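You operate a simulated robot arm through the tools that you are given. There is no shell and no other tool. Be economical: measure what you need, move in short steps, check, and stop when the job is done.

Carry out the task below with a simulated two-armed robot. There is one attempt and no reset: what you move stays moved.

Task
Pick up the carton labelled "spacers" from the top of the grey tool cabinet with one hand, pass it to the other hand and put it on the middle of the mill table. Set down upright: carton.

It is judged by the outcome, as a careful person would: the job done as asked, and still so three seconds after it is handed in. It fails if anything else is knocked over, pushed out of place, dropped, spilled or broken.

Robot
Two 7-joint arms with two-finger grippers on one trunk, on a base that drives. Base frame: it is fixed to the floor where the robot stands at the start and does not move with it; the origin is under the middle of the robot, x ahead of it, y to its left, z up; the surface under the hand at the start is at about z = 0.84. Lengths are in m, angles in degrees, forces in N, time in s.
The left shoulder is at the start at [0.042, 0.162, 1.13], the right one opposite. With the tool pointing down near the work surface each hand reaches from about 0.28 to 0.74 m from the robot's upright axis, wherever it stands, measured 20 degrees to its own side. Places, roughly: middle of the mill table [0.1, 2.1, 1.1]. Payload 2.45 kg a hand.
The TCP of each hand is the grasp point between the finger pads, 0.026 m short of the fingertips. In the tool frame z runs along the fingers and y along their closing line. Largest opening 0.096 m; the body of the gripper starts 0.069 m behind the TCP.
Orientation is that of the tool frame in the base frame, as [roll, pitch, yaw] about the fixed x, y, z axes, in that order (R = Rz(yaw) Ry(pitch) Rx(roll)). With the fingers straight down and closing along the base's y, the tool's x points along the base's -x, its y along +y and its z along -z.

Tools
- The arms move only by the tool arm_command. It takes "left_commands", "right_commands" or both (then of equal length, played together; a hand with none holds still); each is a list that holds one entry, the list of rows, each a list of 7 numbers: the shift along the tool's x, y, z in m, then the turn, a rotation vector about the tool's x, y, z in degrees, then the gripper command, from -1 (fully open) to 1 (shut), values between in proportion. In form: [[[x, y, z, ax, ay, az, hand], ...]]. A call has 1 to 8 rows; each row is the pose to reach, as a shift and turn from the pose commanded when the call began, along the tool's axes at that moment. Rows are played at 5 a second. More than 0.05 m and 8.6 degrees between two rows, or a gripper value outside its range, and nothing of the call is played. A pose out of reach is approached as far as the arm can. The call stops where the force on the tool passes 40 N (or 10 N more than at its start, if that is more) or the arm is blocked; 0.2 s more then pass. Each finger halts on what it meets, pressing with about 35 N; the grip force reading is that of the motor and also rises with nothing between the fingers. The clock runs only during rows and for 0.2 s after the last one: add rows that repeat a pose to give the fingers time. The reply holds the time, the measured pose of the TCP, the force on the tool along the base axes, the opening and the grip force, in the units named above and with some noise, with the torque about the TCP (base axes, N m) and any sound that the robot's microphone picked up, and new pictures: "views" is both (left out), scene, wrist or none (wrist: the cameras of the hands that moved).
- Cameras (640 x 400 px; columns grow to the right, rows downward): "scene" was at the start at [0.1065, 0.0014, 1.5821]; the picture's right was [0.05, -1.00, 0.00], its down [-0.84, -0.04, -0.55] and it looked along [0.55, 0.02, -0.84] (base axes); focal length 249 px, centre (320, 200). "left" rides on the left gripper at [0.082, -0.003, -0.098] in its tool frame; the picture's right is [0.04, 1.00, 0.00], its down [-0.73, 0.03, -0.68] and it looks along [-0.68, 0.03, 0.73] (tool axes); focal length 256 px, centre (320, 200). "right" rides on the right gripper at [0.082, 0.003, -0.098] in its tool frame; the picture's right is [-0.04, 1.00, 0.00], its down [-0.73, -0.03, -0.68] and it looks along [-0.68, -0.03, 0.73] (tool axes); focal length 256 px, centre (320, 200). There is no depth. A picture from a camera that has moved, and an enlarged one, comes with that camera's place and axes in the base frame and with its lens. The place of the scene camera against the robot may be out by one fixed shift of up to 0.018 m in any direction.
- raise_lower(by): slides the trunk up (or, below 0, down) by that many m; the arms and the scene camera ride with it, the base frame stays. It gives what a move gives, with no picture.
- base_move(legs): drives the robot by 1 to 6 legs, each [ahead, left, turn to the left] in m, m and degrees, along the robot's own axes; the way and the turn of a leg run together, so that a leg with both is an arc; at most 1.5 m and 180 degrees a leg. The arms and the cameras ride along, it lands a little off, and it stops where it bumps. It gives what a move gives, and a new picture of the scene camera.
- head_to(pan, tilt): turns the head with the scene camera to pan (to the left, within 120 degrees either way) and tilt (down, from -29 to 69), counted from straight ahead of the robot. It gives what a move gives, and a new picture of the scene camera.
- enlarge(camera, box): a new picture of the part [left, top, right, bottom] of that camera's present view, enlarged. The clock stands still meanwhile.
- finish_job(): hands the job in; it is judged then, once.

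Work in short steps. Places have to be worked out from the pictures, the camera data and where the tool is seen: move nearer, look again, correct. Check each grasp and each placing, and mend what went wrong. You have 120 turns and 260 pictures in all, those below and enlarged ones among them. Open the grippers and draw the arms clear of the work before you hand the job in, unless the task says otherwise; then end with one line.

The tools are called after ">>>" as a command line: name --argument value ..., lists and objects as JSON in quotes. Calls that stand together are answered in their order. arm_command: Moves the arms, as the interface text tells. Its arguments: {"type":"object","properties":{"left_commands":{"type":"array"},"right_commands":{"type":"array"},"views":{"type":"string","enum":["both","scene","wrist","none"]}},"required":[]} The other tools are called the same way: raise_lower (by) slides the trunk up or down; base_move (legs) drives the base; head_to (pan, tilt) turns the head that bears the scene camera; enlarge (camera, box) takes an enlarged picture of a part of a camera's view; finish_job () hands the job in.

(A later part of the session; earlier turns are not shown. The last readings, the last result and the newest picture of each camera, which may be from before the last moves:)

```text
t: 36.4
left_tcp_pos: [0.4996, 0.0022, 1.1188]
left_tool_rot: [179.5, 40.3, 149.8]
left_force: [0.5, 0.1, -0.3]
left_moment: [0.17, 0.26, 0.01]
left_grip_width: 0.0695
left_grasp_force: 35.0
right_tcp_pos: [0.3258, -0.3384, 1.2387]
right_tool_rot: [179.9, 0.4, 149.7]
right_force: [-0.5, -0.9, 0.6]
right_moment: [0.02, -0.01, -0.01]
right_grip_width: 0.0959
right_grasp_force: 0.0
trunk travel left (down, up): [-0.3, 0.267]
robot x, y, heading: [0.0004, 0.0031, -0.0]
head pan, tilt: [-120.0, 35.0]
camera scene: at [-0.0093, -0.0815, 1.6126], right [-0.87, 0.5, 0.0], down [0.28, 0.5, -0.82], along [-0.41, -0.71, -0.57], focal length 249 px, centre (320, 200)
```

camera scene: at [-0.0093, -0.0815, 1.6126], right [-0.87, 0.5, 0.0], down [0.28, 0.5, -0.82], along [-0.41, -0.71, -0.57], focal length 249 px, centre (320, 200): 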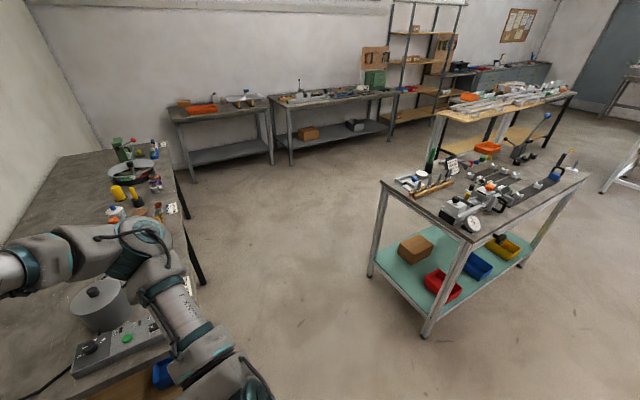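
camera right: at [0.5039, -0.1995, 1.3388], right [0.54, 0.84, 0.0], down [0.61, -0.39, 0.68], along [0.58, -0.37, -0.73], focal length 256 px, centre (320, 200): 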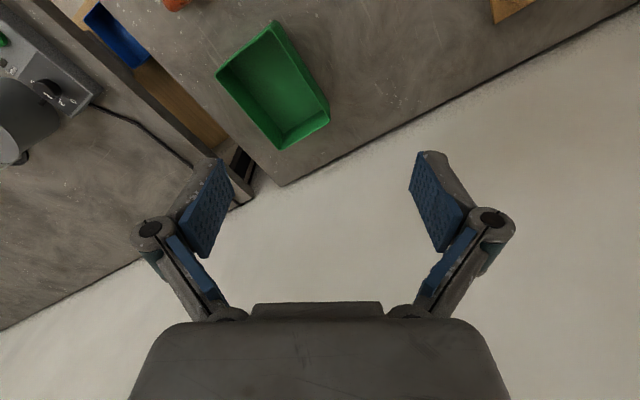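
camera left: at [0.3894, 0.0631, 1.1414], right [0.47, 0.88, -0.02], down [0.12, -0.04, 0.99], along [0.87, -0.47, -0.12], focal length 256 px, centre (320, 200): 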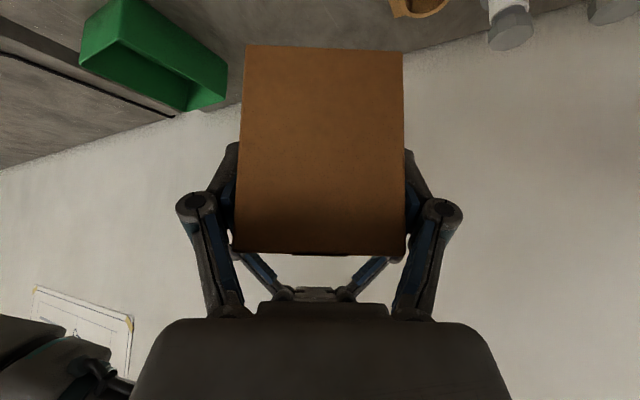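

Route: back ~0.6 m, then sideways left along open floor. I go part way and look at the mill.

>>> base_move --legs '[[-0.6, 0, 0], [0, 1.1, 0]]'

>>> head_to --pan 55 --tilt 25

```text
t: 44.9
left_tcp_pos: [-0.1025, 1.0716, 1.1191]
left_tool_rot: [179.4, 40.5, 149.4]
left_force: [-0.2, -0.8, -0.4]
left_moment: [0.16, 0.26, -0.03]
left_grip_width: 0.0696
left_grasp_force: 34.7
right_tcp_pos: [-0.2784, 0.7317, 1.2377]
right_tool_rot: [179.8, 0.3, 149.4]
right_force: [-0.3, -1.1, 0.4]
right_moment: [0.02, -0.02, -0.02]
right_grip_width: 0.0962
right_grasp_force: 0.1
trunk travel left (down, up): [-0.3, 0.267]
robot x, y, heading: [-0.5976, 1.0744, -0.1]
head pan, tilt: [-120.0, 35.0]
camera scene: at [-0.6114, 0.9897, 1.6125], right [-0.86, 0.5, 0.01], down [0.29, 0.5, -0.82], along [-0.42, -0.71, -0.57], focal length 249 px, centre (320, 200)
```

scene: 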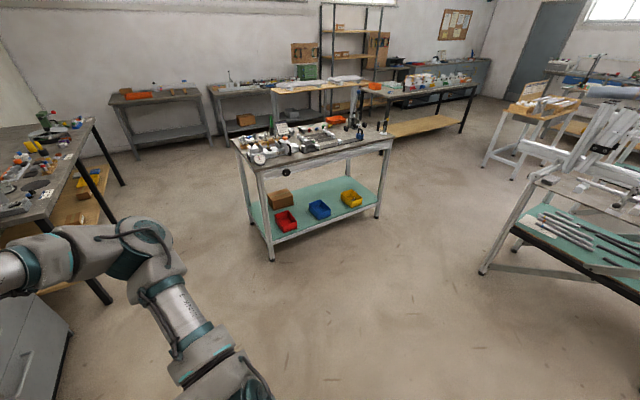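

```text
t: 47.5
left_tcp_pos: [-0.1062, 1.073, 1.1219]
left_tool_rot: [179.5, 40.7, 149.4]
left_force: [-0.3, 0.9, 0.0]
left_moment: [0.14, 0.25, 0.01]
left_grip_width: 0.0694
left_grasp_force: 35.0
right_tcp_pos: [-0.282, 0.7342, 1.2406]
right_tool_rot: [179.8, 0.5, 149.4]
right_force: [-0.6, 0.1, 0.3]
right_moment: [0.05, -0.01, -0.01]
right_grip_width: 0.0963
right_grasp_force: 0.0
trunk travel left (down, up): [-0.3, 0.267]
robot x, y, heading: [-0.6007, 1.0769, -0.3]
head pan, tilt: [55.0, 25.0]
camera scene: at [-0.5136, 1.1445, 1.6282], right [0.82, -0.58, 0.0], down [-0.25, -0.34, -0.91], along [0.52, 0.74, -0.42], focal length 249 px, centre (320, 200)
```

scene: 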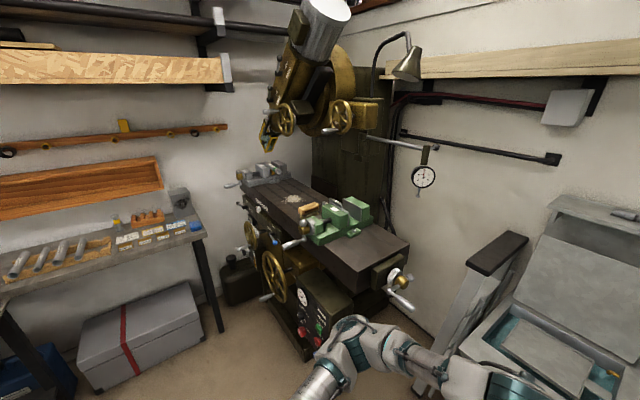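

The mill table is well seen: a green vise near, a grey one far. I enlarge the space between.

>>> enlarge --camera "scene" --box '[220, 150, 420, 290]'

```text
2.86 times, centred on (320, 220) of scene
camera zoom: at [-0.5136, 1.1445, 1.6282], right [0.82, -0.58, 0.0], down [-0.25, -0.34, -0.91], along [0.52, 0.74, -0.42], focal length 711 px, centre (320, 143)
```

zoom: 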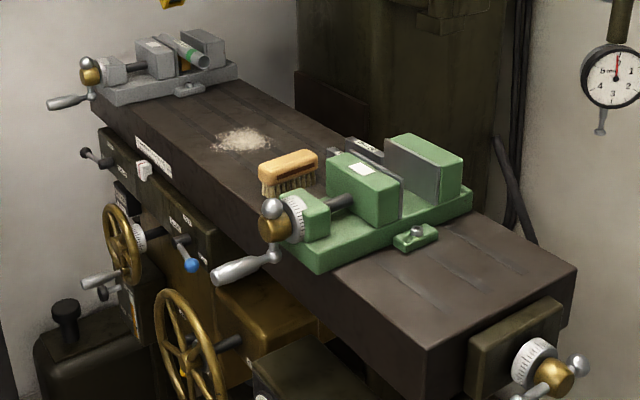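

Between the vises lie a brush (y≈1.97) and a little swarf (≈(0.03, 2.17)); I'll set the carton between them around (0.09, 2.09), long side along x. First I turn the left hand straight ahead and raise the trunk to clear the vise.

>>> arm_command --left_commands '[[[0, 0, 0, -4.8, 0, -5.75, 1], [0, 0, 0, -9.65, 0, -11.5, 1], [0, 0, 0, -14.5, 0, -17.2, 1], [0, 0, 0, -19.3, 0, -23, 1], [0, 0, 0, -19.3, 0, -23, 1]]]' --views "none"

>>> raise_lower --by 0.26

>>> head_to --pan 20 --tilt 45

```text
t: 48.7
left_tcp_pos: [-0.1051, 1.0743, 1.1208]
left_tool_rot: [179.9, 40.7, 179.8]
left_force: [0.2, 0.4, 0.1]
left_moment: [-0.03, 0.25, 0.0]
left_grip_width: 0.07
left_grasp_force: 35.0
right_tcp_pos: [-0.2825, 0.7352, 1.2391]
right_tool_rot: [179.8, 0.5, 149.4]
right_force: [0.1, -0.6, 0.0]
right_moment: [-0.03, 0.03, -0.01]
right_grip_width: 0.0958
right_grasp_force: 0.0
trunk travel left (down, up): [-0.3, 0.267]
robot x, y, heading: [-0.6018, 1.0725, -0.4]
head pan, tilt: [55.0, 25.0]
```

```text
t: 51.4
left_tcp_pos: [-0.1053, 1.0732, 1.3805]
left_tool_rot: [-180.0, 40.6, 179.7]
left_force: [-0.4, -0.4, -5.5]
left_moment: [0.01, 0.26, -0.04]
left_grip_width: 0.0697
left_grasp_force: 35.3
right_tcp_pos: [-0.2814, 0.7339, 1.5007]
right_tool_rot: [179.8, 0.6, 149.5]
right_force: [0.2, 0.3, 0.3]
right_moment: [0.01, -0.01, 0.0]
right_grip_width: 0.0959
right_grasp_force: 0.0
trunk travel left (down, up): [-0.56, 0.007]
robot x, y, heading: [-0.6044, 1.0778, -0.0]
head pan, tilt: [55.0, 25.0]
```

```text
t: 52.4
left_tcp_pos: [-0.104, 1.0741, 1.3812]
left_tool_rot: [180.0, 40.8, 179.6]
left_force: [-0.2, -0.4, -6.4]
left_moment: [-0.03, 0.28, -0.01]
left_grip_width: 0.0697
left_grasp_force: 35.3
right_tcp_pos: [-0.2826, 0.7344, 1.5007]
right_tool_rot: [179.7, 0.5, 149.4]
right_force: [-0.2, 0.5, -0.5]
right_moment: [-0.03, -0.02, 0.0]
right_grip_width: 0.096
right_grasp_force: 0.0
trunk travel left (down, up): [-0.56, 0.007]
robot x, y, heading: [-0.6016, 1.072, -0.6]
head pan, tilt: [20.0, 45.0]
camera scene: at [-0.5386, 1.0956, 1.8575], right [0.34, -0.94, 0.0], down [-0.67, -0.24, -0.71], along [0.66, 0.24, -0.71], focal length 249 px, centre (320, 200)
```

scene: 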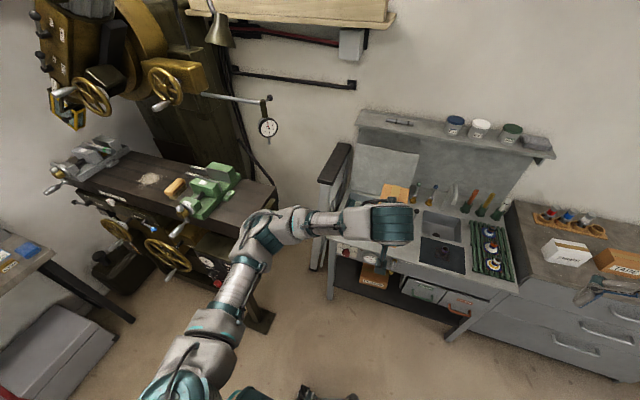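

Carton held straight (weight 6 N shows). The mill head has handwheels around z≥1.42 above the middle, so I lower the trunk slightly, staying above the vise, and drive left part-way.

>>> raise_lower --by -0.07

>>> base_move --legs '[[0, 0.5, 0]]'

```text
t: 53.5
left_tcp_pos: [-0.1064, 1.0736, 1.3113]
left_tool_rot: [179.9, 40.7, 179.7]
left_force: [-0.4, 0.3, -5.7]
left_moment: [-0.02, 0.28, -0.02]
left_grip_width: 0.0697
left_grasp_force: 35.1
right_tcp_pos: [-0.2826, 0.7331, 1.4298]
right_tool_rot: [179.7, 0.6, 149.4]
right_force: [0.1, -0.1, -0.2]
right_moment: [-0.01, -0.01, 0.02]
right_grip_width: 0.0958
right_grasp_force: 0.1
trunk travel left (down, up): [-0.49, 0.077]
robot x, y, heading: [-0.6006, 1.0727, -0.3]
head pan, tilt: [20.0, 45.0]
```

```text
t: 56.5
left_tcp_pos: [-0.1002, 1.5793, 1.3101]
left_tool_rot: [-180.0, 40.7, 179.4]
left_force: [0.1, -0.1, -5.5]
left_moment: [-0.01, 0.26, -0.01]
left_grip_width: 0.0698
left_grasp_force: 34.7
right_tcp_pos: [-0.2799, 1.2403, 1.4294]
right_tool_rot: [179.9, 0.5, 149.1]
right_force: [0.4, -0.2, 0.2]
right_moment: [0.02, 0.01, -0.01]
right_grip_width: 0.0956
right_grasp_force: 0.1
trunk travel left (down, up): [-0.49, 0.077]
robot x, y, heading: [-0.6, 1.5838, -0.7]
head pan, tilt: [20.0, 45.0]
camera scene: at [-0.5327, 1.6096, 1.7875], right [0.33, -0.94, 0.0], down [-0.67, -0.24, -0.7], along [0.66, 0.23, -0.71], focal length 249 px, centre (320, 200)
```

scene: 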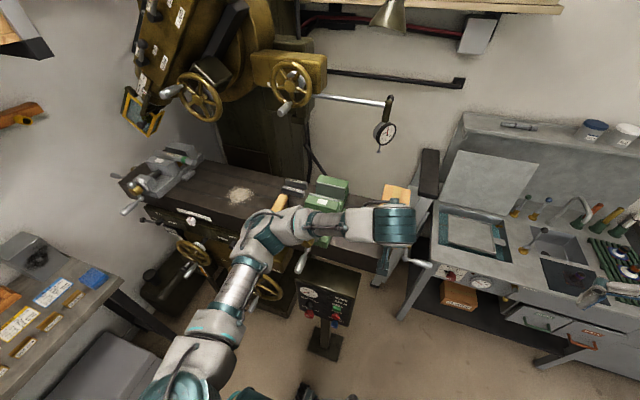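

Clear so far. I continue left 0.4 m so the hand lines up near y≈1.98, still above the vise.

>>> base_move --legs '[[0, 0.4, 0.5]]'

>>> head_to --pan 10 --tilt 40

>>> arm_command --left_commands '[[[0, 0, 0, 0, 0, 0, 1]]]' --views "wrist"

```text
t: 59.0
left_tcp_pos: [-0.1006, 1.9778, 1.3124]
left_tool_rot: [179.2, 40.7, 179.4]
left_force: [-1.3, -0.2, -5.0]
left_moment: [0.01, 0.25, -0.01]
left_grip_width: 0.0698
left_grasp_force: 35.3
right_tcp_pos: [-0.2788, 1.6365, 1.4266]
right_tool_rot: [179.3, 0.4, 149.4]
right_force: [0.1, 0.1, -0.2]
right_moment: [0.04, -0.03, 0.0]
right_grip_width: 0.0962
right_grasp_force: 0.0
trunk travel left (down, up): [-0.49, 0.077]
robot x, y, heading: [-0.5982, 1.989, -0.3]
head pan, tilt: [20.0, 45.0]
camera scene: at [-0.5298, 1.9818, 1.7877], right [0.34, -0.94, -0.02], down [-0.67, -0.23, -0.71], along [0.66, 0.25, -0.71], focal length 249 px, centre (320, 200)
```

scene: 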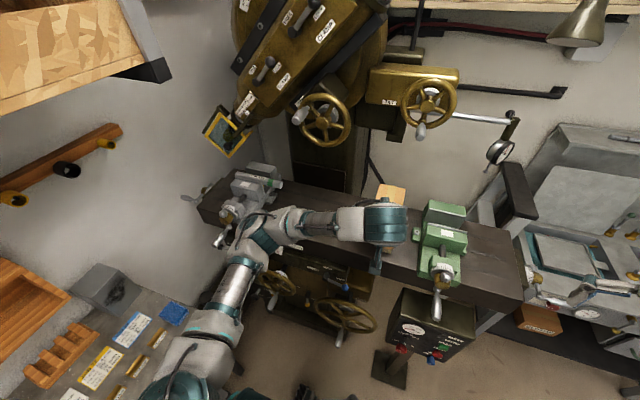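

```text
t: 59.7
left_tcp_pos: [-0.1061, 1.973, 1.3148]
left_tool_rot: [179.4, 41.0, 179.1]
left_force: [-0.4, -2.0, -6.3]
left_moment: [-0.02, 0.23, -0.03]
left_grip_width: 0.0696
left_grasp_force: 35.4
right_tcp_pos: [-0.2819, 1.6324, 1.4298]
right_tool_rot: [179.2, 0.5, 149.4]
right_force: [0.3, -0.3, 0.6]
right_moment: [-0.03, 0.02, -0.03]
right_grip_width: 0.0961
right_grasp_force: 0.1
trunk travel left (down, up): [-0.49, 0.077]
robot x, y, heading: [-0.5922, 1.9834, -0.0]
head pan, tilt: [10.0, 40.0]
camera scene: at [-0.5229, 1.9693, 1.7948], right [0.17, -0.99, -0.02], down [-0.64, -0.1, -0.76], along [0.75, 0.14, -0.64], focal length 249 px, centre (320, 200)
```

scene: 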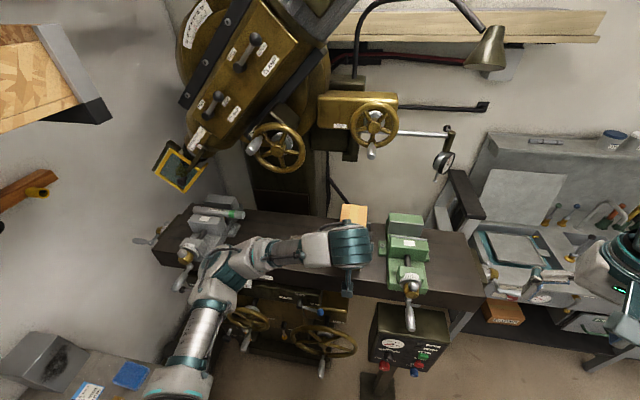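

```text
t: 60.1
left_tcp_pos: [-0.1044, 2.0206, 1.3132]
left_tool_rot: [-178.6, 41.0, -179.2]
left_force: [1.1, 1.3, -6.0]
left_moment: [-0.01, 0.32, 0.03]
left_grip_width: 0.0698
left_grasp_force: 34.7
right_tcp_pos: [-0.2835, 1.6826, 1.4383]
right_tool_rot: [-179.1, 1.5, 149.5]
right_force: [0.2, -1.0, -0.3]
right_moment: [-0.04, -0.06, 0.0]
right_grip_width: 0.0961
right_grasp_force: 0.1
trunk travel left (down, up): [-0.49, 0.077]
robot x, y, heading: [-0.5976, 1.9983, -0.2]
head pan, tilt: [10.0, 40.0]
camera left: at [-0.2306, 2.0167, 1.3352], right [-0.03, 1.0, -0.04], down [0.11, 0.05, 0.99], along [0.99, 0.02, -0.11], focal length 256 px, centre (320, 200)
```

left: 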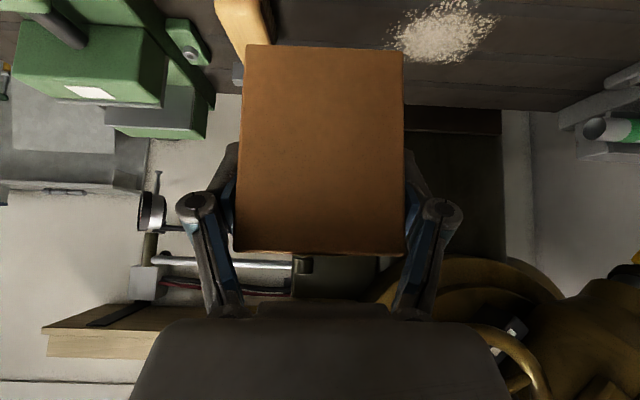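

The readings sway (y 1.97→2.02, ~1° tilt), so the robot may still be rocking. I hold and re-read.

>>> arm_command --left_commands '[[[0, 0, 0, 0, 0, 0, 1], [0, 0, 0, 0, 0, 0, 1], [0, 0, 0, 0, 0, 0, 1], [0, 0, 0, 0, 0, 0, 1], [0, 0, 0, 0, 0, 0, 1], [0, 0, 0, 0, 0, 0, 1], [0, 0, 0, 0, 0, 0, 1], [0, 0, 0, 0, 0, 0, 1]]]' --views "none"

>>> arm_command --left_commands '[[[0, 0, 0, 0, 0, 0, 1], [0, 0, 0, 0, 0, 0, 1], [0, 0, 0, 0, 0, 0, 1]]]' --views "scene"

```text
t: 61.9
left_tcp_pos: [-0.1046, 1.9882, 1.315]
left_tool_rot: [179.8, 41.1, 179.6]
left_force: [-1.0, 0.0, -5.7]
left_moment: [0.03, 0.28, 0.06]
left_grip_width: 0.0699
left_grasp_force: 35.1
right_tcp_pos: [-0.2821, 1.6482, 1.432]
right_tool_rot: [179.6, 0.8, 149.4]
right_force: [0.4, -0.3, -0.4]
right_moment: [0.0, 0.01, 0.01]
right_grip_width: 0.0957
right_grasp_force: 0.0
trunk travel left (down, up): [-0.49, 0.077]
robot x, y, heading: [-0.5928, 1.9865, -0.3]
head pan, tilt: [10.0, 40.0]
```

```text
t: 62.9
left_tcp_pos: [-0.1087, 1.9928, 1.3152]
left_tool_rot: [-179.5, 41.1, 179.9]
left_force: [-1.4, 0.0, -5.5]
left_moment: [0.0, 0.25, 0.02]
left_grip_width: 0.0697
left_grasp_force: 34.9
right_tcp_pos: [-0.2876, 1.6551, 1.4362]
right_tool_rot: [-179.9, 1.0, 149.4]
right_force: [0.2, 0.2, 0.7]
right_moment: [-0.09, -0.01, 0.01]
right_grip_width: 0.0958
right_grasp_force: 0.2
trunk travel left (down, up): [-0.49, 0.077]
robot x, y, heading: [-0.5942, 1.9837, -0.2]
head pan, tilt: [10.0, 40.0]
stopped in row 3 (left hand): the arm was blocked; the commanded pose is now the measured one
camera scene: at [-0.5228, 1.9655, 1.7947], right [0.17, -0.99, -0.02], down [-0.64, -0.1, -0.77], along [0.75, 0.14, -0.64], focal length 249 px, centre (320, 200)
```

scene: 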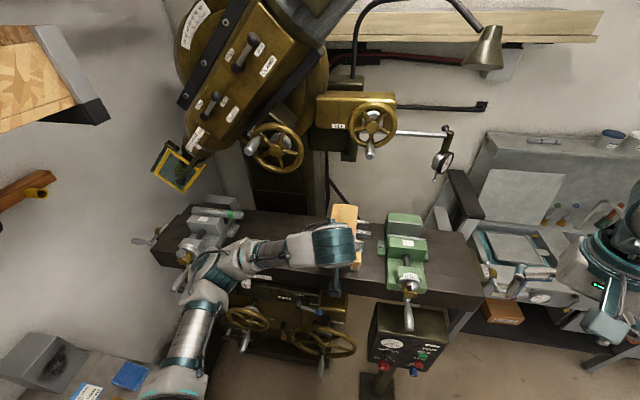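

Something blocks the arm slightly: maybe the left elbow or base touches the bench on the left. I look there.

>>> head_to --pan 70 --tilt 60

```text
t: 64.2
left_tcp_pos: [-0.1079, 2.0306, 1.315]
left_tool_rot: [-177.6, 40.9, -178.7]
left_force: [1.1, 2.6, -6.5]
left_moment: [-0.03, 0.36, 0.03]
left_grip_width: 0.0696
left_grasp_force: 34.9
right_tcp_pos: [-0.2855, 1.6938, 1.4436]
right_tool_rot: [-178.8, 1.9, 149.4]
right_force: [0.6, 0.6, 0.2]
right_moment: [-0.1, -0.01, -0.02]
right_grip_width: 0.0956
right_grasp_force: 0.0
trunk travel left (down, up): [-0.49, 0.077]
robot x, y, heading: [-0.5915, 1.9878, 0.1]
head pan, tilt: [70.0, 60.0]
camera scene: at [-0.5838, 2.0907, 1.7662], right [0.94, -0.35, 0.0], down [-0.3, -0.82, -0.48], along [0.17, 0.45, -0.88], focal length 249 px, centre (320, 200)
```

scene: 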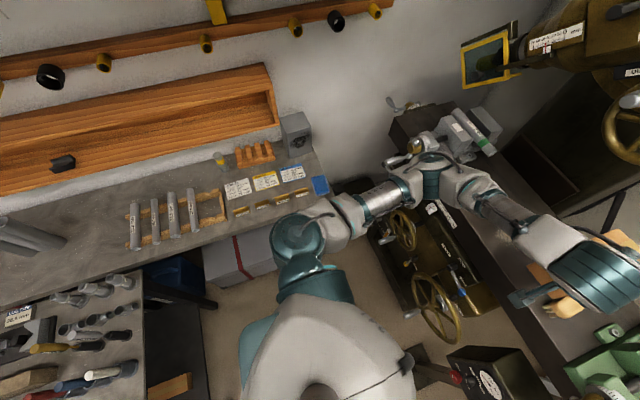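

The robot seems to lean a little; I enlarge around the left forearm and grey vise crank to see any contact.

>>> enlarge --camera "scene" --box '[340, 90, 560, 230]'

>>> enlarge --camera "scene" --box '[140, 160, 400, 320]'

```text
2.86 times, centred on (450, 160) of scene
camera zoom: at [-0.5838, 2.0907, 1.7662], right [0.94, -0.35, 0.0], down [-0.3, -0.82, -0.48], along [0.17, 0.45, -0.88], focal length 711 px, centre (-51, 314)
```

zoom: 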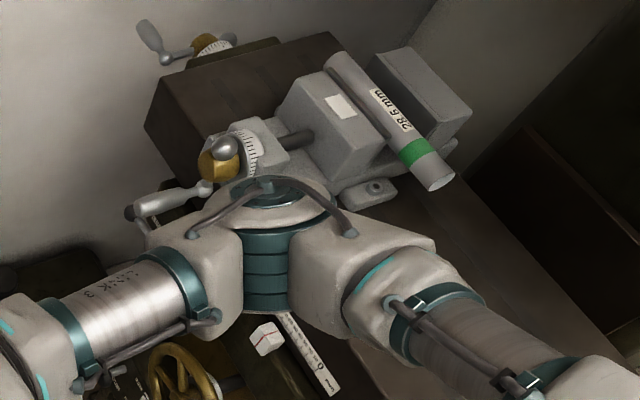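

```text
2.46 times, centred on (270, 240) of scene
camera zoom: at [-0.5838, 2.0907, 1.7662], right [0.94, -0.35, 0.0], down [-0.3, -0.82, -0.48], along [0.17, 0.45, -0.88], focal length 613 px, centre (443, 102)
```

zoom: 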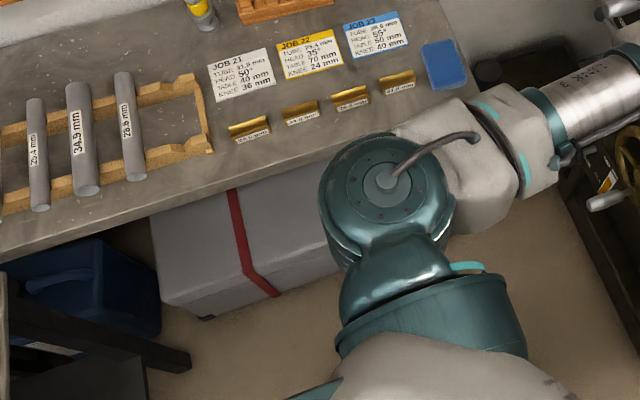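

The left elbow sits right beside the grey vise's crank, probably touching. I move the robot back right 0.22 m and will re-check the vise.

>>> base_move --legs '[[0, -0.22, 0]]'

>>> head_to --pan 40 --tilt 45

```text
t: 65.9
left_tcp_pos: [-0.1096, 1.8028, 1.3144]
left_tool_rot: [-177.9, 41.1, -179.2]
left_force: [1.0, 0.5, -5.4]
left_moment: [0.01, 0.33, 0.02]
left_grip_width: 0.0698
left_grasp_force: 35.0
right_tcp_pos: [-0.2905, 1.467, 1.4427]
right_tool_rot: [-179.0, 1.7, 149.0]
right_force: [0.3, -0.6, 0.8]
right_moment: [0.04, 0.03, -0.01]
right_grip_width: 0.0962
right_grasp_force: 0.0
trunk travel left (down, up): [-0.49, 0.077]
robot x, y, heading: [-0.5981, 1.7699, -0.6]
head pan, tilt: [70.0, 60.0]
camera scene: at [-0.5849, 1.8436, 1.7678], right [0.94, -0.35, 0.0], down [-0.31, -0.81, -0.49], along [0.17, 0.46, -0.87], focal length 249 px, centre (320, 200)
```

scene: 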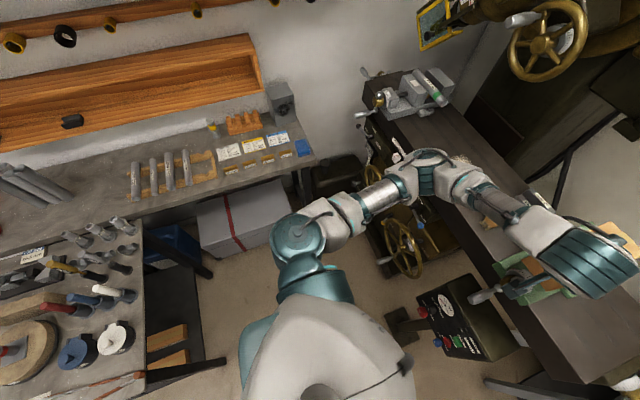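

```text
t: 66.8
left_tcp_pos: [-0.1124, 1.8098, 1.3169]
left_tool_rot: [-177.7, 41.3, -178.9]
left_force: [0.5, 0.9, -4.8]
left_moment: [-0.01, 0.33, 0.03]
left_grip_width: 0.0698
left_grasp_force: 35.6
right_tcp_pos: [-0.2938, 1.4736, 1.4436]
right_tool_rot: [-178.8, 2.0, 149.1]
right_force: [0.1, -0.5, -0.3]
right_moment: [-0.03, -0.01, 0.04]
right_grip_width: 0.0961
right_grasp_force: 0.0
trunk travel left (down, up): [-0.49, 0.077]
robot x, y, heading: [-0.5976, 1.7766, -0.1]
head pan, tilt: [40.0, 45.0]
camera scene: at [-0.5457, 1.8244, 1.7876], right [0.64, -0.77, 0.0], down [-0.55, -0.45, -0.7], along [0.54, 0.45, -0.71], focal length 249 px, centre (320, 200)
```

scene: 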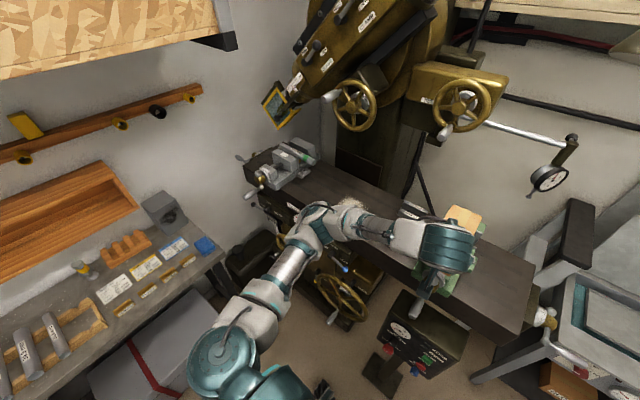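

Free of the vise (it looks unmoved), but the robot still reads a ~2° lean. I look down around the base for contact.

>>> head_to --pan 120 --tilt 60

>>> head_to --pan -40 --tilt 65

```text
t: 68.4
left_tcp_pos: [-0.1135, 1.7656, 1.3167]
left_tool_rot: [-179.7, 41.3, 179.4]
left_force: [-1.6, -0.6, -7.0]
left_moment: [0.02, 0.19, -0.01]
left_grip_width: 0.0696
left_grasp_force: 35.7
right_tcp_pos: [-0.2929, 1.4289, 1.4346]
right_tool_rot: [179.7, 1.1, 148.8]
right_force: [-0.9, -0.5, 0.1]
right_moment: [0.01, 0.02, 0.0]
right_grip_width: 0.0962
right_grasp_force: 0.1
trunk travel left (down, up): [-0.49, 0.077]
robot x, y, heading: [-0.5961, 1.7635, -0.4]
head pan, tilt: [120.0, 60.0]
camera scene: at [-0.6418, 1.7964, 1.7691], right [0.87, 0.49, 0.0], down [0.42, -0.75, -0.51], along [-0.25, 0.45, -0.86], focal length 249 px, centre (320, 200)
```

scene: 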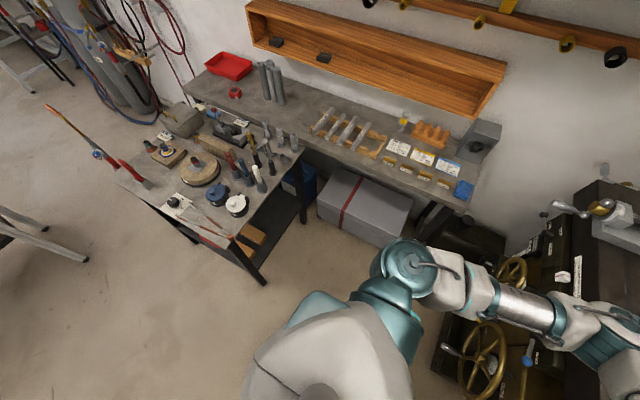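

```text
t: 70.8
left_tcp_pos: [-0.1117, 1.8275, 1.314]
left_tool_rot: [-177.0, 41.1, -178.3]
left_force: [2.2, 1.2, -5.8]
left_moment: [-0.05, 0.35, 0.02]
left_grip_width: 0.0698
left_grasp_force: 35.1
right_tcp_pos: [-0.2922, 1.4915, 1.447]
right_tool_rot: [-178.2, 2.4, 149.3]
right_force: [0.0, 1.0, 0.4]
right_moment: [-0.01, -0.01, 0.0]
right_grip_width: 0.0959
right_grasp_force: 0.0
trunk travel left (down, up): [-0.49, 0.077]
robot x, y, heading: [-0.5951, 1.7737, -0.7]
head pan, tilt: [-40.0, 65.0]
camera scene: at [-0.5619, 1.7622, 1.7631], right [-0.65, -0.76, 0.01], down [-0.69, 0.58, -0.43], along [0.32, -0.29, -0.9], focal length 249 px, centre (320, 200)
```

scene: 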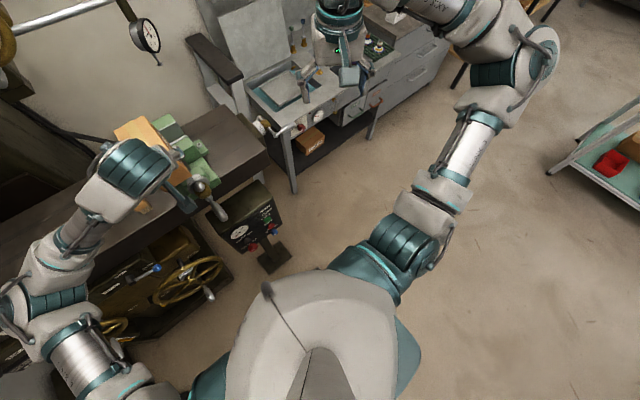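

No contact around the base; it seems a slow sway. I sample while holding still to see if it dies out.

>>> arm_command --left_commands '[[[0, 0, 0, 0, 0, 0, 1]]]' --views "none"

>>> arm_command --left_commands '[[[0, 0, 0, 0, 0, 0, 1], [0, 0, 0, 0, 0, 0, 1]]]' --views "none"

>>> arm_command --left_commands '[[[0, 0, 0, 0, 0, 0, 1], [0, 0, 0, 0, 0, 0, 1]]]' --views "none"

>>> arm_command --left_commands '[[[0, 0, 0, 0, 0, 0, 1], [0, 0, 0, 0, 0, 0, 1], [0, 0, 0, 0, 0, 0, 1], [0, 0, 0, 0, 0, 0, 1], [0, 0, 0, 0, 0, 0, 1], [0, 0, 0, 0, 0, 0, 1], [0, 0, 0, 0, 0, 0, 1]]]' --views "none"

>>> arm_command --left_commands '[[[0, 0, 0, 0, 0, 0, 1], [0, 0, 0, 0, 0, 0, 1]]]' --views "none"

```text
t: 71.2
left_tcp_pos: [-0.1145, 1.767, 1.3166]
left_tool_rot: [-179.7, 41.3, 179.3]
left_force: [-1.8, -1.5, -5.4]
left_moment: [0.0, 0.25, -0.02]
left_grip_width: 0.0699
left_grasp_force: 34.9
right_tcp_pos: [-0.2924, 1.4302, 1.4357]
right_tool_rot: [179.8, 1.0, 148.9]
right_force: [-0.7, 0.2, 0.1]
right_moment: [0.02, 0.01, 0.0]
right_grip_width: 0.0963
right_grasp_force: 0.1
trunk travel left (down, up): [-0.49, 0.077]
robot x, y, heading: [-0.596, 1.7647, -0.9]
head pan, tilt: [-40.0, 65.0]
```

```text
t: 72.0
left_tcp_pos: [-0.1159, 1.814, 1.3171]
left_tool_rot: [-177.6, 41.4, -178.9]
left_force: [0.8, -0.5, -5.2]
left_moment: [0.03, 0.26, 0.03]
left_grip_width: 0.0694
left_grasp_force: 35.0
right_tcp_pos: [-0.2964, 1.4788, 1.4457]
right_tool_rot: [-178.9, 2.2, 149.3]
right_force: [0.7, 0.5, -0.6]
right_moment: [0.03, -0.01, 0.01]
right_grip_width: 0.0957
right_grasp_force: 0.1
trunk travel left (down, up): [-0.49, 0.077]
robot x, y, heading: [-0.5974, 1.7744, -0.5]
head pan, tilt: [-40.0, 65.0]
stopped in row 2 (left hand): the arm was blocked; the commanded pose is now the measured one
```

```text
t: 72.6
left_tcp_pos: [-0.1145, 1.8181, 1.3174]
left_tool_rot: [-178.1, 41.4, -178.7]
left_force: [0.8, 1.0, -5.7]
left_moment: [0.01, 0.29, 0.0]
left_grip_width: 0.0694
left_grasp_force: 35.2
right_tcp_pos: [-0.2955, 1.4804, 1.4439]
right_tool_rot: [-178.7, 2.2, 149.5]
right_force: [0.9, 0.1, -0.6]
right_moment: [-0.02, 0.02, 0.05]
right_grip_width: 0.096
right_grasp_force: 0.0
trunk travel left (down, up): [-0.49, 0.077]
robot x, y, heading: [-0.5979, 1.7762, -0.5]
head pan, tilt: [-40.0, 65.0]
```

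```text
t: 74.4
left_tcp_pos: [-0.1196, 1.7788, 1.3191]
left_tool_rot: [-179.2, 41.6, 179.9]
left_force: [0.1, 0.2, -5.8]
left_moment: [-0.01, 0.28, -0.03]
left_grip_width: 0.0696
left_grasp_force: 35.3
right_tcp_pos: [-0.3004, 1.4413, 1.4394]
right_tool_rot: [180.0, 1.7, 149.1]
right_force: [-0.8, 1.1, 0.0]
right_moment: [-0.01, -0.02, 0.02]
right_grip_width: 0.0961
right_grasp_force: 0.0
trunk travel left (down, up): [-0.49, 0.077]
robot x, y, heading: [-0.5962, 1.7672, -0.4]
head pan, tilt: [-40.0, 65.0]
stopped in row 7 (left hand): the arm was blocked; the commanded pose is now the measured one
```

```text
t: 75.0
left_tcp_pos: [-0.1182, 1.787, 1.3195]
left_tool_rot: [-178.2, 41.8, -179.6]
left_force: [-0.1, -0.2, -5.8]
left_moment: [0.04, 0.26, -0.01]
left_grip_width: 0.0695
left_grasp_force: 34.8
right_tcp_pos: [-0.3005, 1.4525, 1.443]
right_tool_rot: [-179.5, 1.7, 149.1]
right_force: [-0.7, -0.3, 0.3]
right_moment: [0.0, -0.04, -0.04]
right_grip_width: 0.0964
right_grasp_force: 0.1
trunk travel left (down, up): [-0.49, 0.077]
robot x, y, heading: [-0.597, 1.7681, -0.3]
head pan, tilt: [-40.0, 65.0]
```

The sway is decaying. I wait a few seconds more.

>>> arm_command --left_commands '[[[0, 0, 0, 0, 0, 0, 1], [0, 0, 0, 0, 0, 0, 1], [0, 0, 0, 0, 0, 0, 1], [0, 0, 0, 0, 0, 0, 1], [0, 0, 0, 0, 0, 0, 1], [0, 0, 0, 0, 0, 0, 1], [0, 0, 0, 0, 0, 0, 1], [0, 0, 0, 0, 0, 0, 1]]]' --views "none"

>>> arm_command --left_commands '[[[0, 0, 0, 0, 0, 0, 1], [0, 0, 0, 0, 0, 0, 1], [0, 0, 0, 0, 0, 0, 1], [0, 0, 0, 0, 0, 0, 1], [0, 0, 0, 0, 0, 0, 1], [0, 0, 0, 0, 0, 0, 1], [0, 0, 0, 0, 0, 0, 1], [0, 0, 0, 0, 0, 0, 1]]]' --views "none"

>>> arm_command --left_commands '[[[0, 0, 0, 0, 0, 0, 1], [0, 0, 0, 0, 0, 0, 1], [0, 0, 0, 0, 0, 0, 1]]]' --views "none"

>>> head_to --pan 40 --tilt 45

```text
t: 76.8
left_tcp_pos: [-0.1182, 1.8193, 1.3185]
left_tool_rot: [-176.6, 41.7, -178.6]
left_force: [1.3, 0.4, -5.7]
left_moment: [-0.04, 0.32, 0.0]
left_grip_width: 0.0696
left_grasp_force: 35.1
right_tcp_pos: [-0.2987, 1.4864, 1.4481]
right_tool_rot: [-178.7, 2.4, 149.3]
right_force: [-0.5, -1.3, 0.2]
right_moment: [0.01, 0.0, 0.03]
right_grip_width: 0.0958
right_grasp_force: 0.0
trunk travel left (down, up): [-0.49, 0.077]
robot x, y, heading: [-0.5983, 1.7742, -0.7]
head pan, tilt: [-40.0, 65.0]
```

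```text
t: 78.8
left_tcp_pos: [-0.1212, 1.8184, 1.32]
left_tool_rot: [-176.6, 41.8, -178.6]
left_force: [0.7, 0.5, -6.1]
left_moment: [0.03, 0.29, 0.01]
left_grip_width: 0.0696
left_grasp_force: 34.6
right_tcp_pos: [-0.3038, 1.4863, 1.4483]
right_tool_rot: [-178.7, 2.7, 149.3]
right_force: [-0.8, -0.5, 0.6]
right_moment: [0.02, 0.01, -0.01]
right_grip_width: 0.0958
right_grasp_force: 0.1
trunk travel left (down, up): [-0.49, 0.077]
robot x, y, heading: [-0.5969, 1.778, -0.6]
head pan, tilt: [-40.0, 65.0]
stopped in row 8 (left hand): the arm was blocked; the commanded pose is now the measured one
```

```text
t: 79.8
left_tcp_pos: [-0.1233, 1.8136, 1.3221]
left_tool_rot: [-176.7, 42.2, -178.8]
left_force: [0.3, 0.6, -6.3]
left_moment: [0.03, 0.29, 0.01]
left_grip_width: 0.0698
left_grasp_force: 34.8
right_tcp_pos: [-0.3068, 1.4808, 1.4473]
right_tool_rot: [-179.0, 2.7, 149.4]
right_force: [-0.1, -0.5, -0.6]
right_moment: [0.02, -0.02, 0.03]
right_grip_width: 0.0958
right_grasp_force: 0.0
trunk travel left (down, up): [-0.49, 0.077]
robot x, y, heading: [-0.5981, 1.7829, -0.5]
head pan, tilt: [-40.0, 65.0]
stopped in row 3 (left hand): the arm was blocked; the commanded pose is now the measured one
```

```text
t: 81.3
left_tcp_pos: [-0.1229, 1.825, 1.3218]
left_tool_rot: [-177.1, 42.0, -178.4]
left_force: [-0.4, -0.1, -5.5]
left_moment: [0.02, 0.31, 0.0]
left_grip_width: 0.0697
left_grasp_force: 35.0
right_tcp_pos: [-0.3062, 1.49, 1.4483]
right_tool_rot: [-178.7, 2.9, 149.6]
right_force: [-0.5, 0.3, 0.7]
right_moment: [0.0, 0.02, 0.01]
right_grip_width: 0.096
right_grasp_force: 0.0
trunk travel left (down, up): [-0.49, 0.077]
robot x, y, heading: [-0.599, 1.784, -0.6]
head pan, tilt: [40.0, 45.0]
camera scene: at [-0.5453, 1.8246, 1.7879], right [0.64, -0.77, -0.01], down [-0.55, -0.44, -0.71], along [0.54, 0.45, -0.71], focal length 249 px, centre (320, 200)
```

scene: 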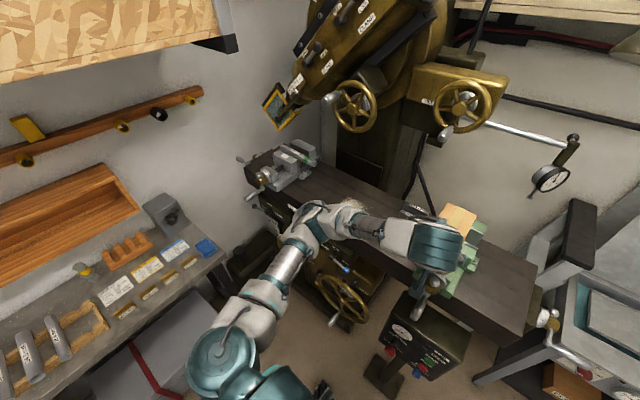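

The lean reading drifts oddly (~2° left and back) with no visible contact. I back off 0.12 m from the mill and see whether it relaxes.

>>> base_move --legs '[[-0.12, 0, 0]]'

>>> arm_command --left_commands '[[[0, 0, 0, 0, 0, 0, 1], [0, 0, 0, 0, 0, 0, 1], [0, 0, 0, 0, 0, 0, 1], [0, 0, 0, 0, 0, 0, 1], [0, 0, 0, 0, 0, 0, 1]]]' --views "none"

>>> arm_command --left_commands '[[[0, 0, 0, 0, 0, 0, 1], [0, 0, 0, 0, 0, 0, 1], [0, 0, 0, 0, 0, 0, 1], [0, 0, 0, 0, 0, 0, 1], [0, 0, 0, 0, 0, 0, 1]]]' --views "scene"

```text
t: 82.6
left_tcp_pos: [-0.2341, 1.8472, 1.319]
left_tool_rot: [-175.1, 41.9, -177.5]
left_force: [2.0, 0.6, -6.1]
left_moment: [-0.04, 0.3, -0.03]
left_grip_width: 0.0699
left_grasp_force: 35.3
right_tcp_pos: [-0.4174, 1.5165, 1.4525]
right_tool_rot: [-177.8, 3.1, 149.9]
right_force: [-0.3, 0.3, 1.0]
right_moment: [-0.04, -0.01, 0.02]
right_grip_width: 0.096
right_grasp_force: 0.0
trunk travel left (down, up): [-0.49, 0.077]
robot x, y, heading: [-0.7136, 1.7926, -0.6]
head pan, tilt: [40.0, 45.0]
camera scene: at [-0.6546, 1.8856, 1.7852], right [0.64, -0.77, 0.01], down [-0.55, -0.47, -0.69], along [0.54, 0.43, -0.72], focal length 249 px, centre (320, 200)
```

scene: 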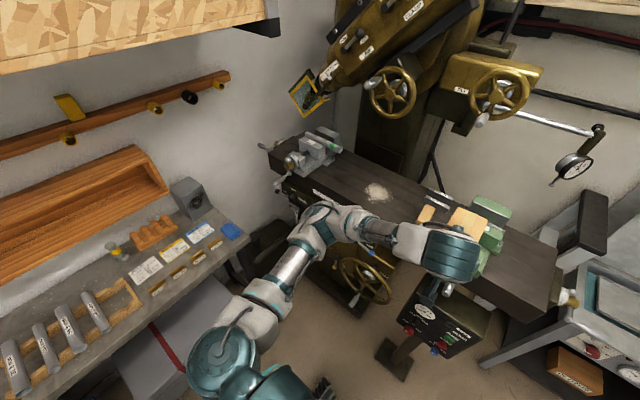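

```text
t: 83.8
left_tcp_pos: [-0.2435, 1.7931, 1.3244]
left_tool_rot: [-177.3, 42.4, -179.5]
left_force: [-0.3, -0.4, -5.8]
left_moment: [0.0, 0.24, -0.02]
left_grip_width: 0.0698
left_grasp_force: 35.3
right_tcp_pos: [-0.4273, 1.4602, 1.4431]
right_tool_rot: [-179.9, 2.2, 149.5]
right_force: [0.4, -0.3, 0.0]
right_moment: [-0.02, 0.02, 0.02]
right_grip_width: 0.096
right_grasp_force: 0.1
trunk travel left (down, up): [-0.49, 0.077]
robot x, y, heading: [-0.7153, 1.7859, -0.5]
head pan, tilt: [40.0, 45.0]
```

```text
t: 85.2
left_tcp_pos: [-0.2491, 1.8209, 1.3252]
left_tool_rot: [-176.2, 42.4, -178.5]
left_force: [-0.1, 0.8, -6.6]
left_moment: [0.01, 0.28, -0.06]
left_grip_width: 0.0697
left_grasp_force: 35.2
right_tcp_pos: [-0.4325, 1.4906, 1.4507]
right_tool_rot: [-178.9, 3.1, 149.6]
right_force: [0.1, 0.1, 0.3]
right_moment: [-0.08, 0.01, 0.02]
right_grip_width: 0.0961
right_grasp_force: 0.1
trunk travel left (down, up): [-0.49, 0.077]
robot x, y, heading: [-0.7128, 1.7846, -0.3]
head pan, tilt: [40.0, 45.0]
stopped in row 5 (left hand): the arm was blocked; the commanded pose is now the measured one
camera scene: at [-0.6632, 1.8154, 1.7881], right [0.64, -0.77, -0.01], down [-0.55, -0.44, -0.71], along [0.54, 0.46, -0.7], focal length 249 px, centre (320, 200)
```

scene: 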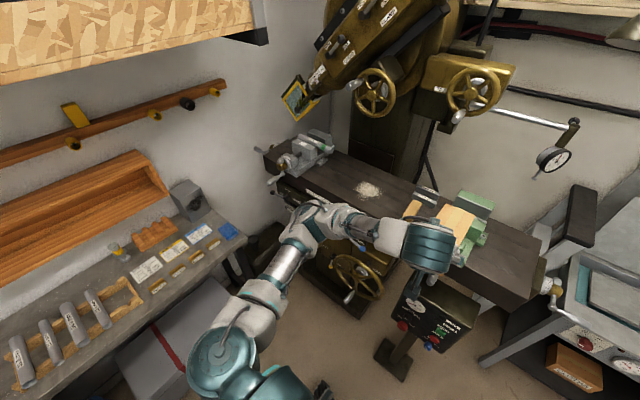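

The whole robot really rocks now. I drive back to y≈1.4, where it stood steady, and check.

>>> base_move --legs '[[0, -0.38, 0]]'

>>> arm_command --left_commands '[[[0, 0, 0, 0, 0, 0, 1], [0, 0, 0, 0, 0, 0, 1], [0, 0, 0, 0, 0, 0, 1]]]' --views "none"

>>> head_to --pan 15 --tilt 69

>>> head_to --pan -80 --tilt 69

```text
t: 87.6
left_tcp_pos: [-0.2475, 1.4574, 1.3213]
left_tool_rot: [-173.8, 42.3, -178.2]
left_force: [1.1, -2.0, -7.8]
left_moment: [0.0, 0.3, 0.05]
left_grip_width: 0.0695
left_grasp_force: 35.0
right_tcp_pos: [-0.434, 1.1328, 1.4532]
right_tool_rot: [-177.8, 3.4, 149.0]
right_force: [0.7, -0.6, 0.1]
right_moment: [0.04, 0.02, -0.02]
right_grip_width: 0.0959
right_grasp_force: 0.1
trunk travel left (down, up): [-0.49, 0.077]
robot x, y, heading: [-0.7191, 1.403, -1.2]
head pan, tilt: [40.0, 45.0]
camera scene: at [-0.658, 1.5221, 1.7828], right [0.63, -0.78, 0.02], down [-0.56, -0.47, -0.68], along [0.54, 0.42, -0.73], focal length 249 px, centre (320, 200)
```

scene: 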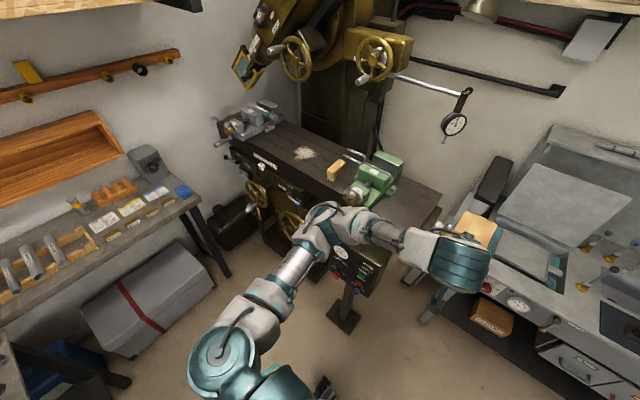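

```text
t: 88.6
left_tcp_pos: [-0.2592, 1.4353, 1.3288]
left_tool_rot: [-174.1, 43.1, -179.2]
left_force: [0.4, -1.2, -6.1]
left_moment: [0.01, 0.31, 0.05]
left_grip_width: 0.0696
left_grasp_force: 35.0
right_tcp_pos: [-0.4464, 1.1164, 1.4519]
right_tool_rot: [-180.0, 3.5, 149.2]
right_force: [1.1, -0.6, -0.1]
right_moment: [-0.04, 0.02, 0.02]
right_grip_width: 0.0959
right_grasp_force: 0.0
trunk travel left (down, up): [-0.49, 0.077]
robot x, y, heading: [-0.718, 1.4172, -1.1]
head pan, tilt: [40.0, 45.0]
stopped in row 3 (left hand): the arm was blocked; the commanded pose is now the measured one
```

```text
t: 89.5
left_tcp_pos: [-0.2565, 1.4617, 1.3287]
left_tool_rot: [-173.1, 43.1, -178.0]
left_force: [1.3, 0.7, -5.3]
left_moment: [0.02, 0.35, 0.05]
left_grip_width: 0.0698
left_grasp_force: 35.0
right_tcp_pos: [-0.4461, 1.1423, 1.4561]
right_tool_rot: [-178.5, 4.0, 149.5]
right_force: [0.1, 1.3, 0.0]
right_moment: [-0.08, 0.07, -0.01]
right_grip_width: 0.0961
right_grasp_force: 0.0
trunk travel left (down, up): [-0.49, 0.077]
robot x, y, heading: [-0.7187, 1.4235, -1.2]
head pan, tilt: [15.0, 68.8]
camera scene: at [-0.6745, 1.5015, 1.7569], right [0.24, -0.97, 0.04], down [-0.91, -0.24, -0.35], along [0.35, 0.05, -0.94], focal length 249 px, centre (320, 200)
```

scene: 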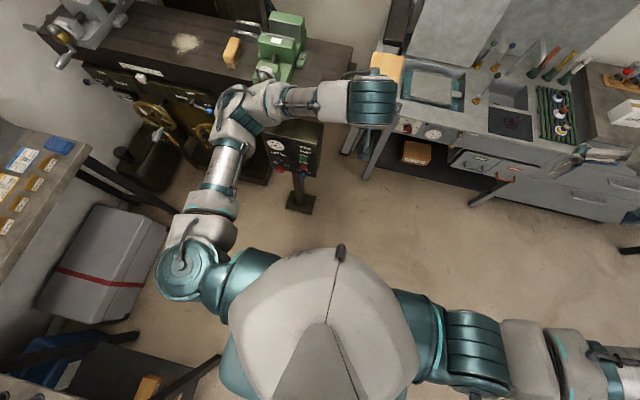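

```text
t: 91.2
left_tcp_pos: [-0.2601, 1.4572, 1.3303]
left_tool_rot: [-174.3, 43.3, -178.6]
left_force: [1.3, 0.0, -5.4]
left_moment: [0.03, 0.35, 0.0]
left_grip_width: 0.0698
left_grasp_force: 34.8
right_tcp_pos: [-0.4511, 1.1319, 1.4542]
right_tool_rot: [-178.3, 3.8, 149.2]
right_force: [0.3, -0.8, 0.3]
right_moment: [0.08, -0.01, 0.04]
right_grip_width: 0.096
right_grasp_force: 0.0
trunk travel left (down, up): [-0.49, 0.077]
robot x, y, heading: [-0.7173, 1.4263, -1.3]
head pan, tilt: [-80.0, 68.8]
camera scene: at [-0.7237, 1.3684, 1.7588], right [-0.99, -0.15, 0.0], down [-0.14, 0.92, -0.36], along [0.05, -0.36, -0.93], focal length 249 px, centre (320, 200)
```

scene: 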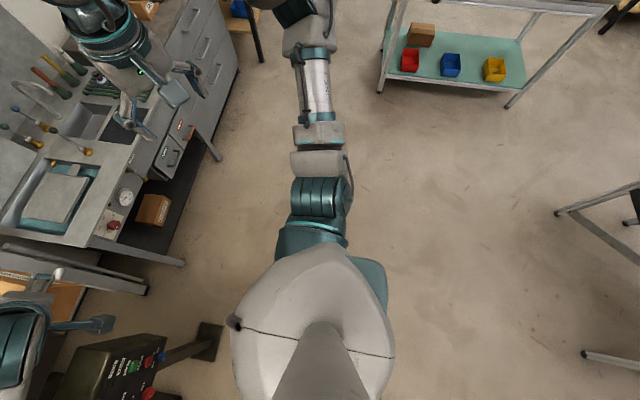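

Nothing lies under or near the base; the lean persists. I lower the trunk here in free space and see if it settles.

>>> raise_lower --by -0.19

>>> raise_lower --by -0.005

>>> head_to --pan 0 --tilt 50

```text
t: 93.3
left_tcp_pos: [-0.2555, 1.4827, 1.1391]
left_tool_rot: [-172.6, 43.0, -177.3]
left_force: [1.1, 4.6, -5.4]
left_moment: [-0.09, 0.36, 0.01]
left_grip_width: 0.0697
left_grasp_force: 35.2
right_tcp_pos: [-0.438, 1.1593, 1.264]
right_tool_rot: [-176.3, 2.9, 149.3]
right_force: [0.2, 1.5, 0.9]
right_moment: [-0.11, 0.05, 0.01]
right_grip_width: 0.0961
right_grasp_force: 0.1
trunk travel left (down, up): [-0.3, 0.267]
robot x, y, heading: [-0.718, 1.4283, -1.3]
head pan, tilt: [-80.0, 68.8]
```

```text
t: 93.8
left_tcp_pos: [-0.2583, 1.3786, 1.1312]
left_tool_rot: [-178.6, 42.9, 178.8]
left_force: [-2.0, -2.1, -6.3]
left_moment: [0.03, 0.22, -0.01]
left_grip_width: 0.0696
left_grasp_force: 34.8
right_tcp_pos: [-0.4346, 1.0486, 1.2307]
right_tool_rot: [179.7, 0.2, 149.3]
right_force: [0.5, 0.0, -1.0]
right_moment: [-0.02, 0.05, -0.03]
right_grip_width: 0.0958
right_grasp_force: 0.1
trunk travel left (down, up): [-0.295, 0.272]
robot x, y, heading: [-0.7216, 1.4061, -0.5]
head pan, tilt: [-80.0, 68.8]
```

```text
t: 95.3
left_tcp_pos: [-0.2596, 1.4138, 1.1359]
left_tool_rot: [-176.6, 43.1, -180.0]
left_force: [-0.9, 0.0, -5.2]
left_moment: [0.05, 0.3, -0.02]
left_grip_width: 0.0698
left_grasp_force: 35.2
right_tcp_pos: [-0.4401, 1.0854, 1.2426]
right_tool_rot: [-178.9, 1.4, 149.1]
right_force: [-1.0, 0.4, -0.3]
right_moment: [-0.02, 0.01, 0.01]
right_grip_width: 0.096
right_grasp_force: 0.0
trunk travel left (down, up): [-0.295, 0.272]
robot x, y, heading: [-0.7164, 1.4176, -1.0]
head pan, tilt: [0.0, 50.0]
camera scene: at [-0.6036, 1.4313, 1.585], right [-0.02, -1.0, 0.01], down [-0.77, 0.01, -0.64], along [0.64, -0.02, -0.77], focal length 249 px, centre (320, 200)
```

scene: 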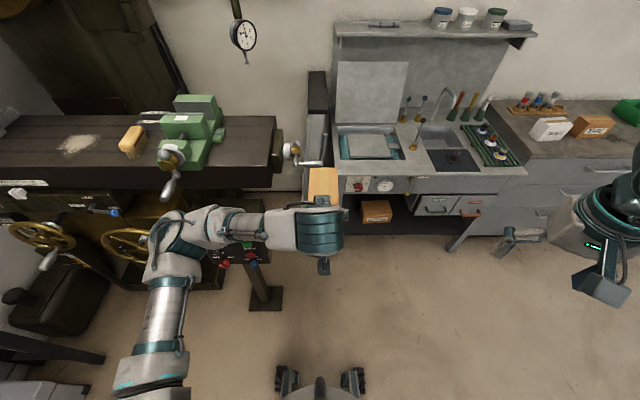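

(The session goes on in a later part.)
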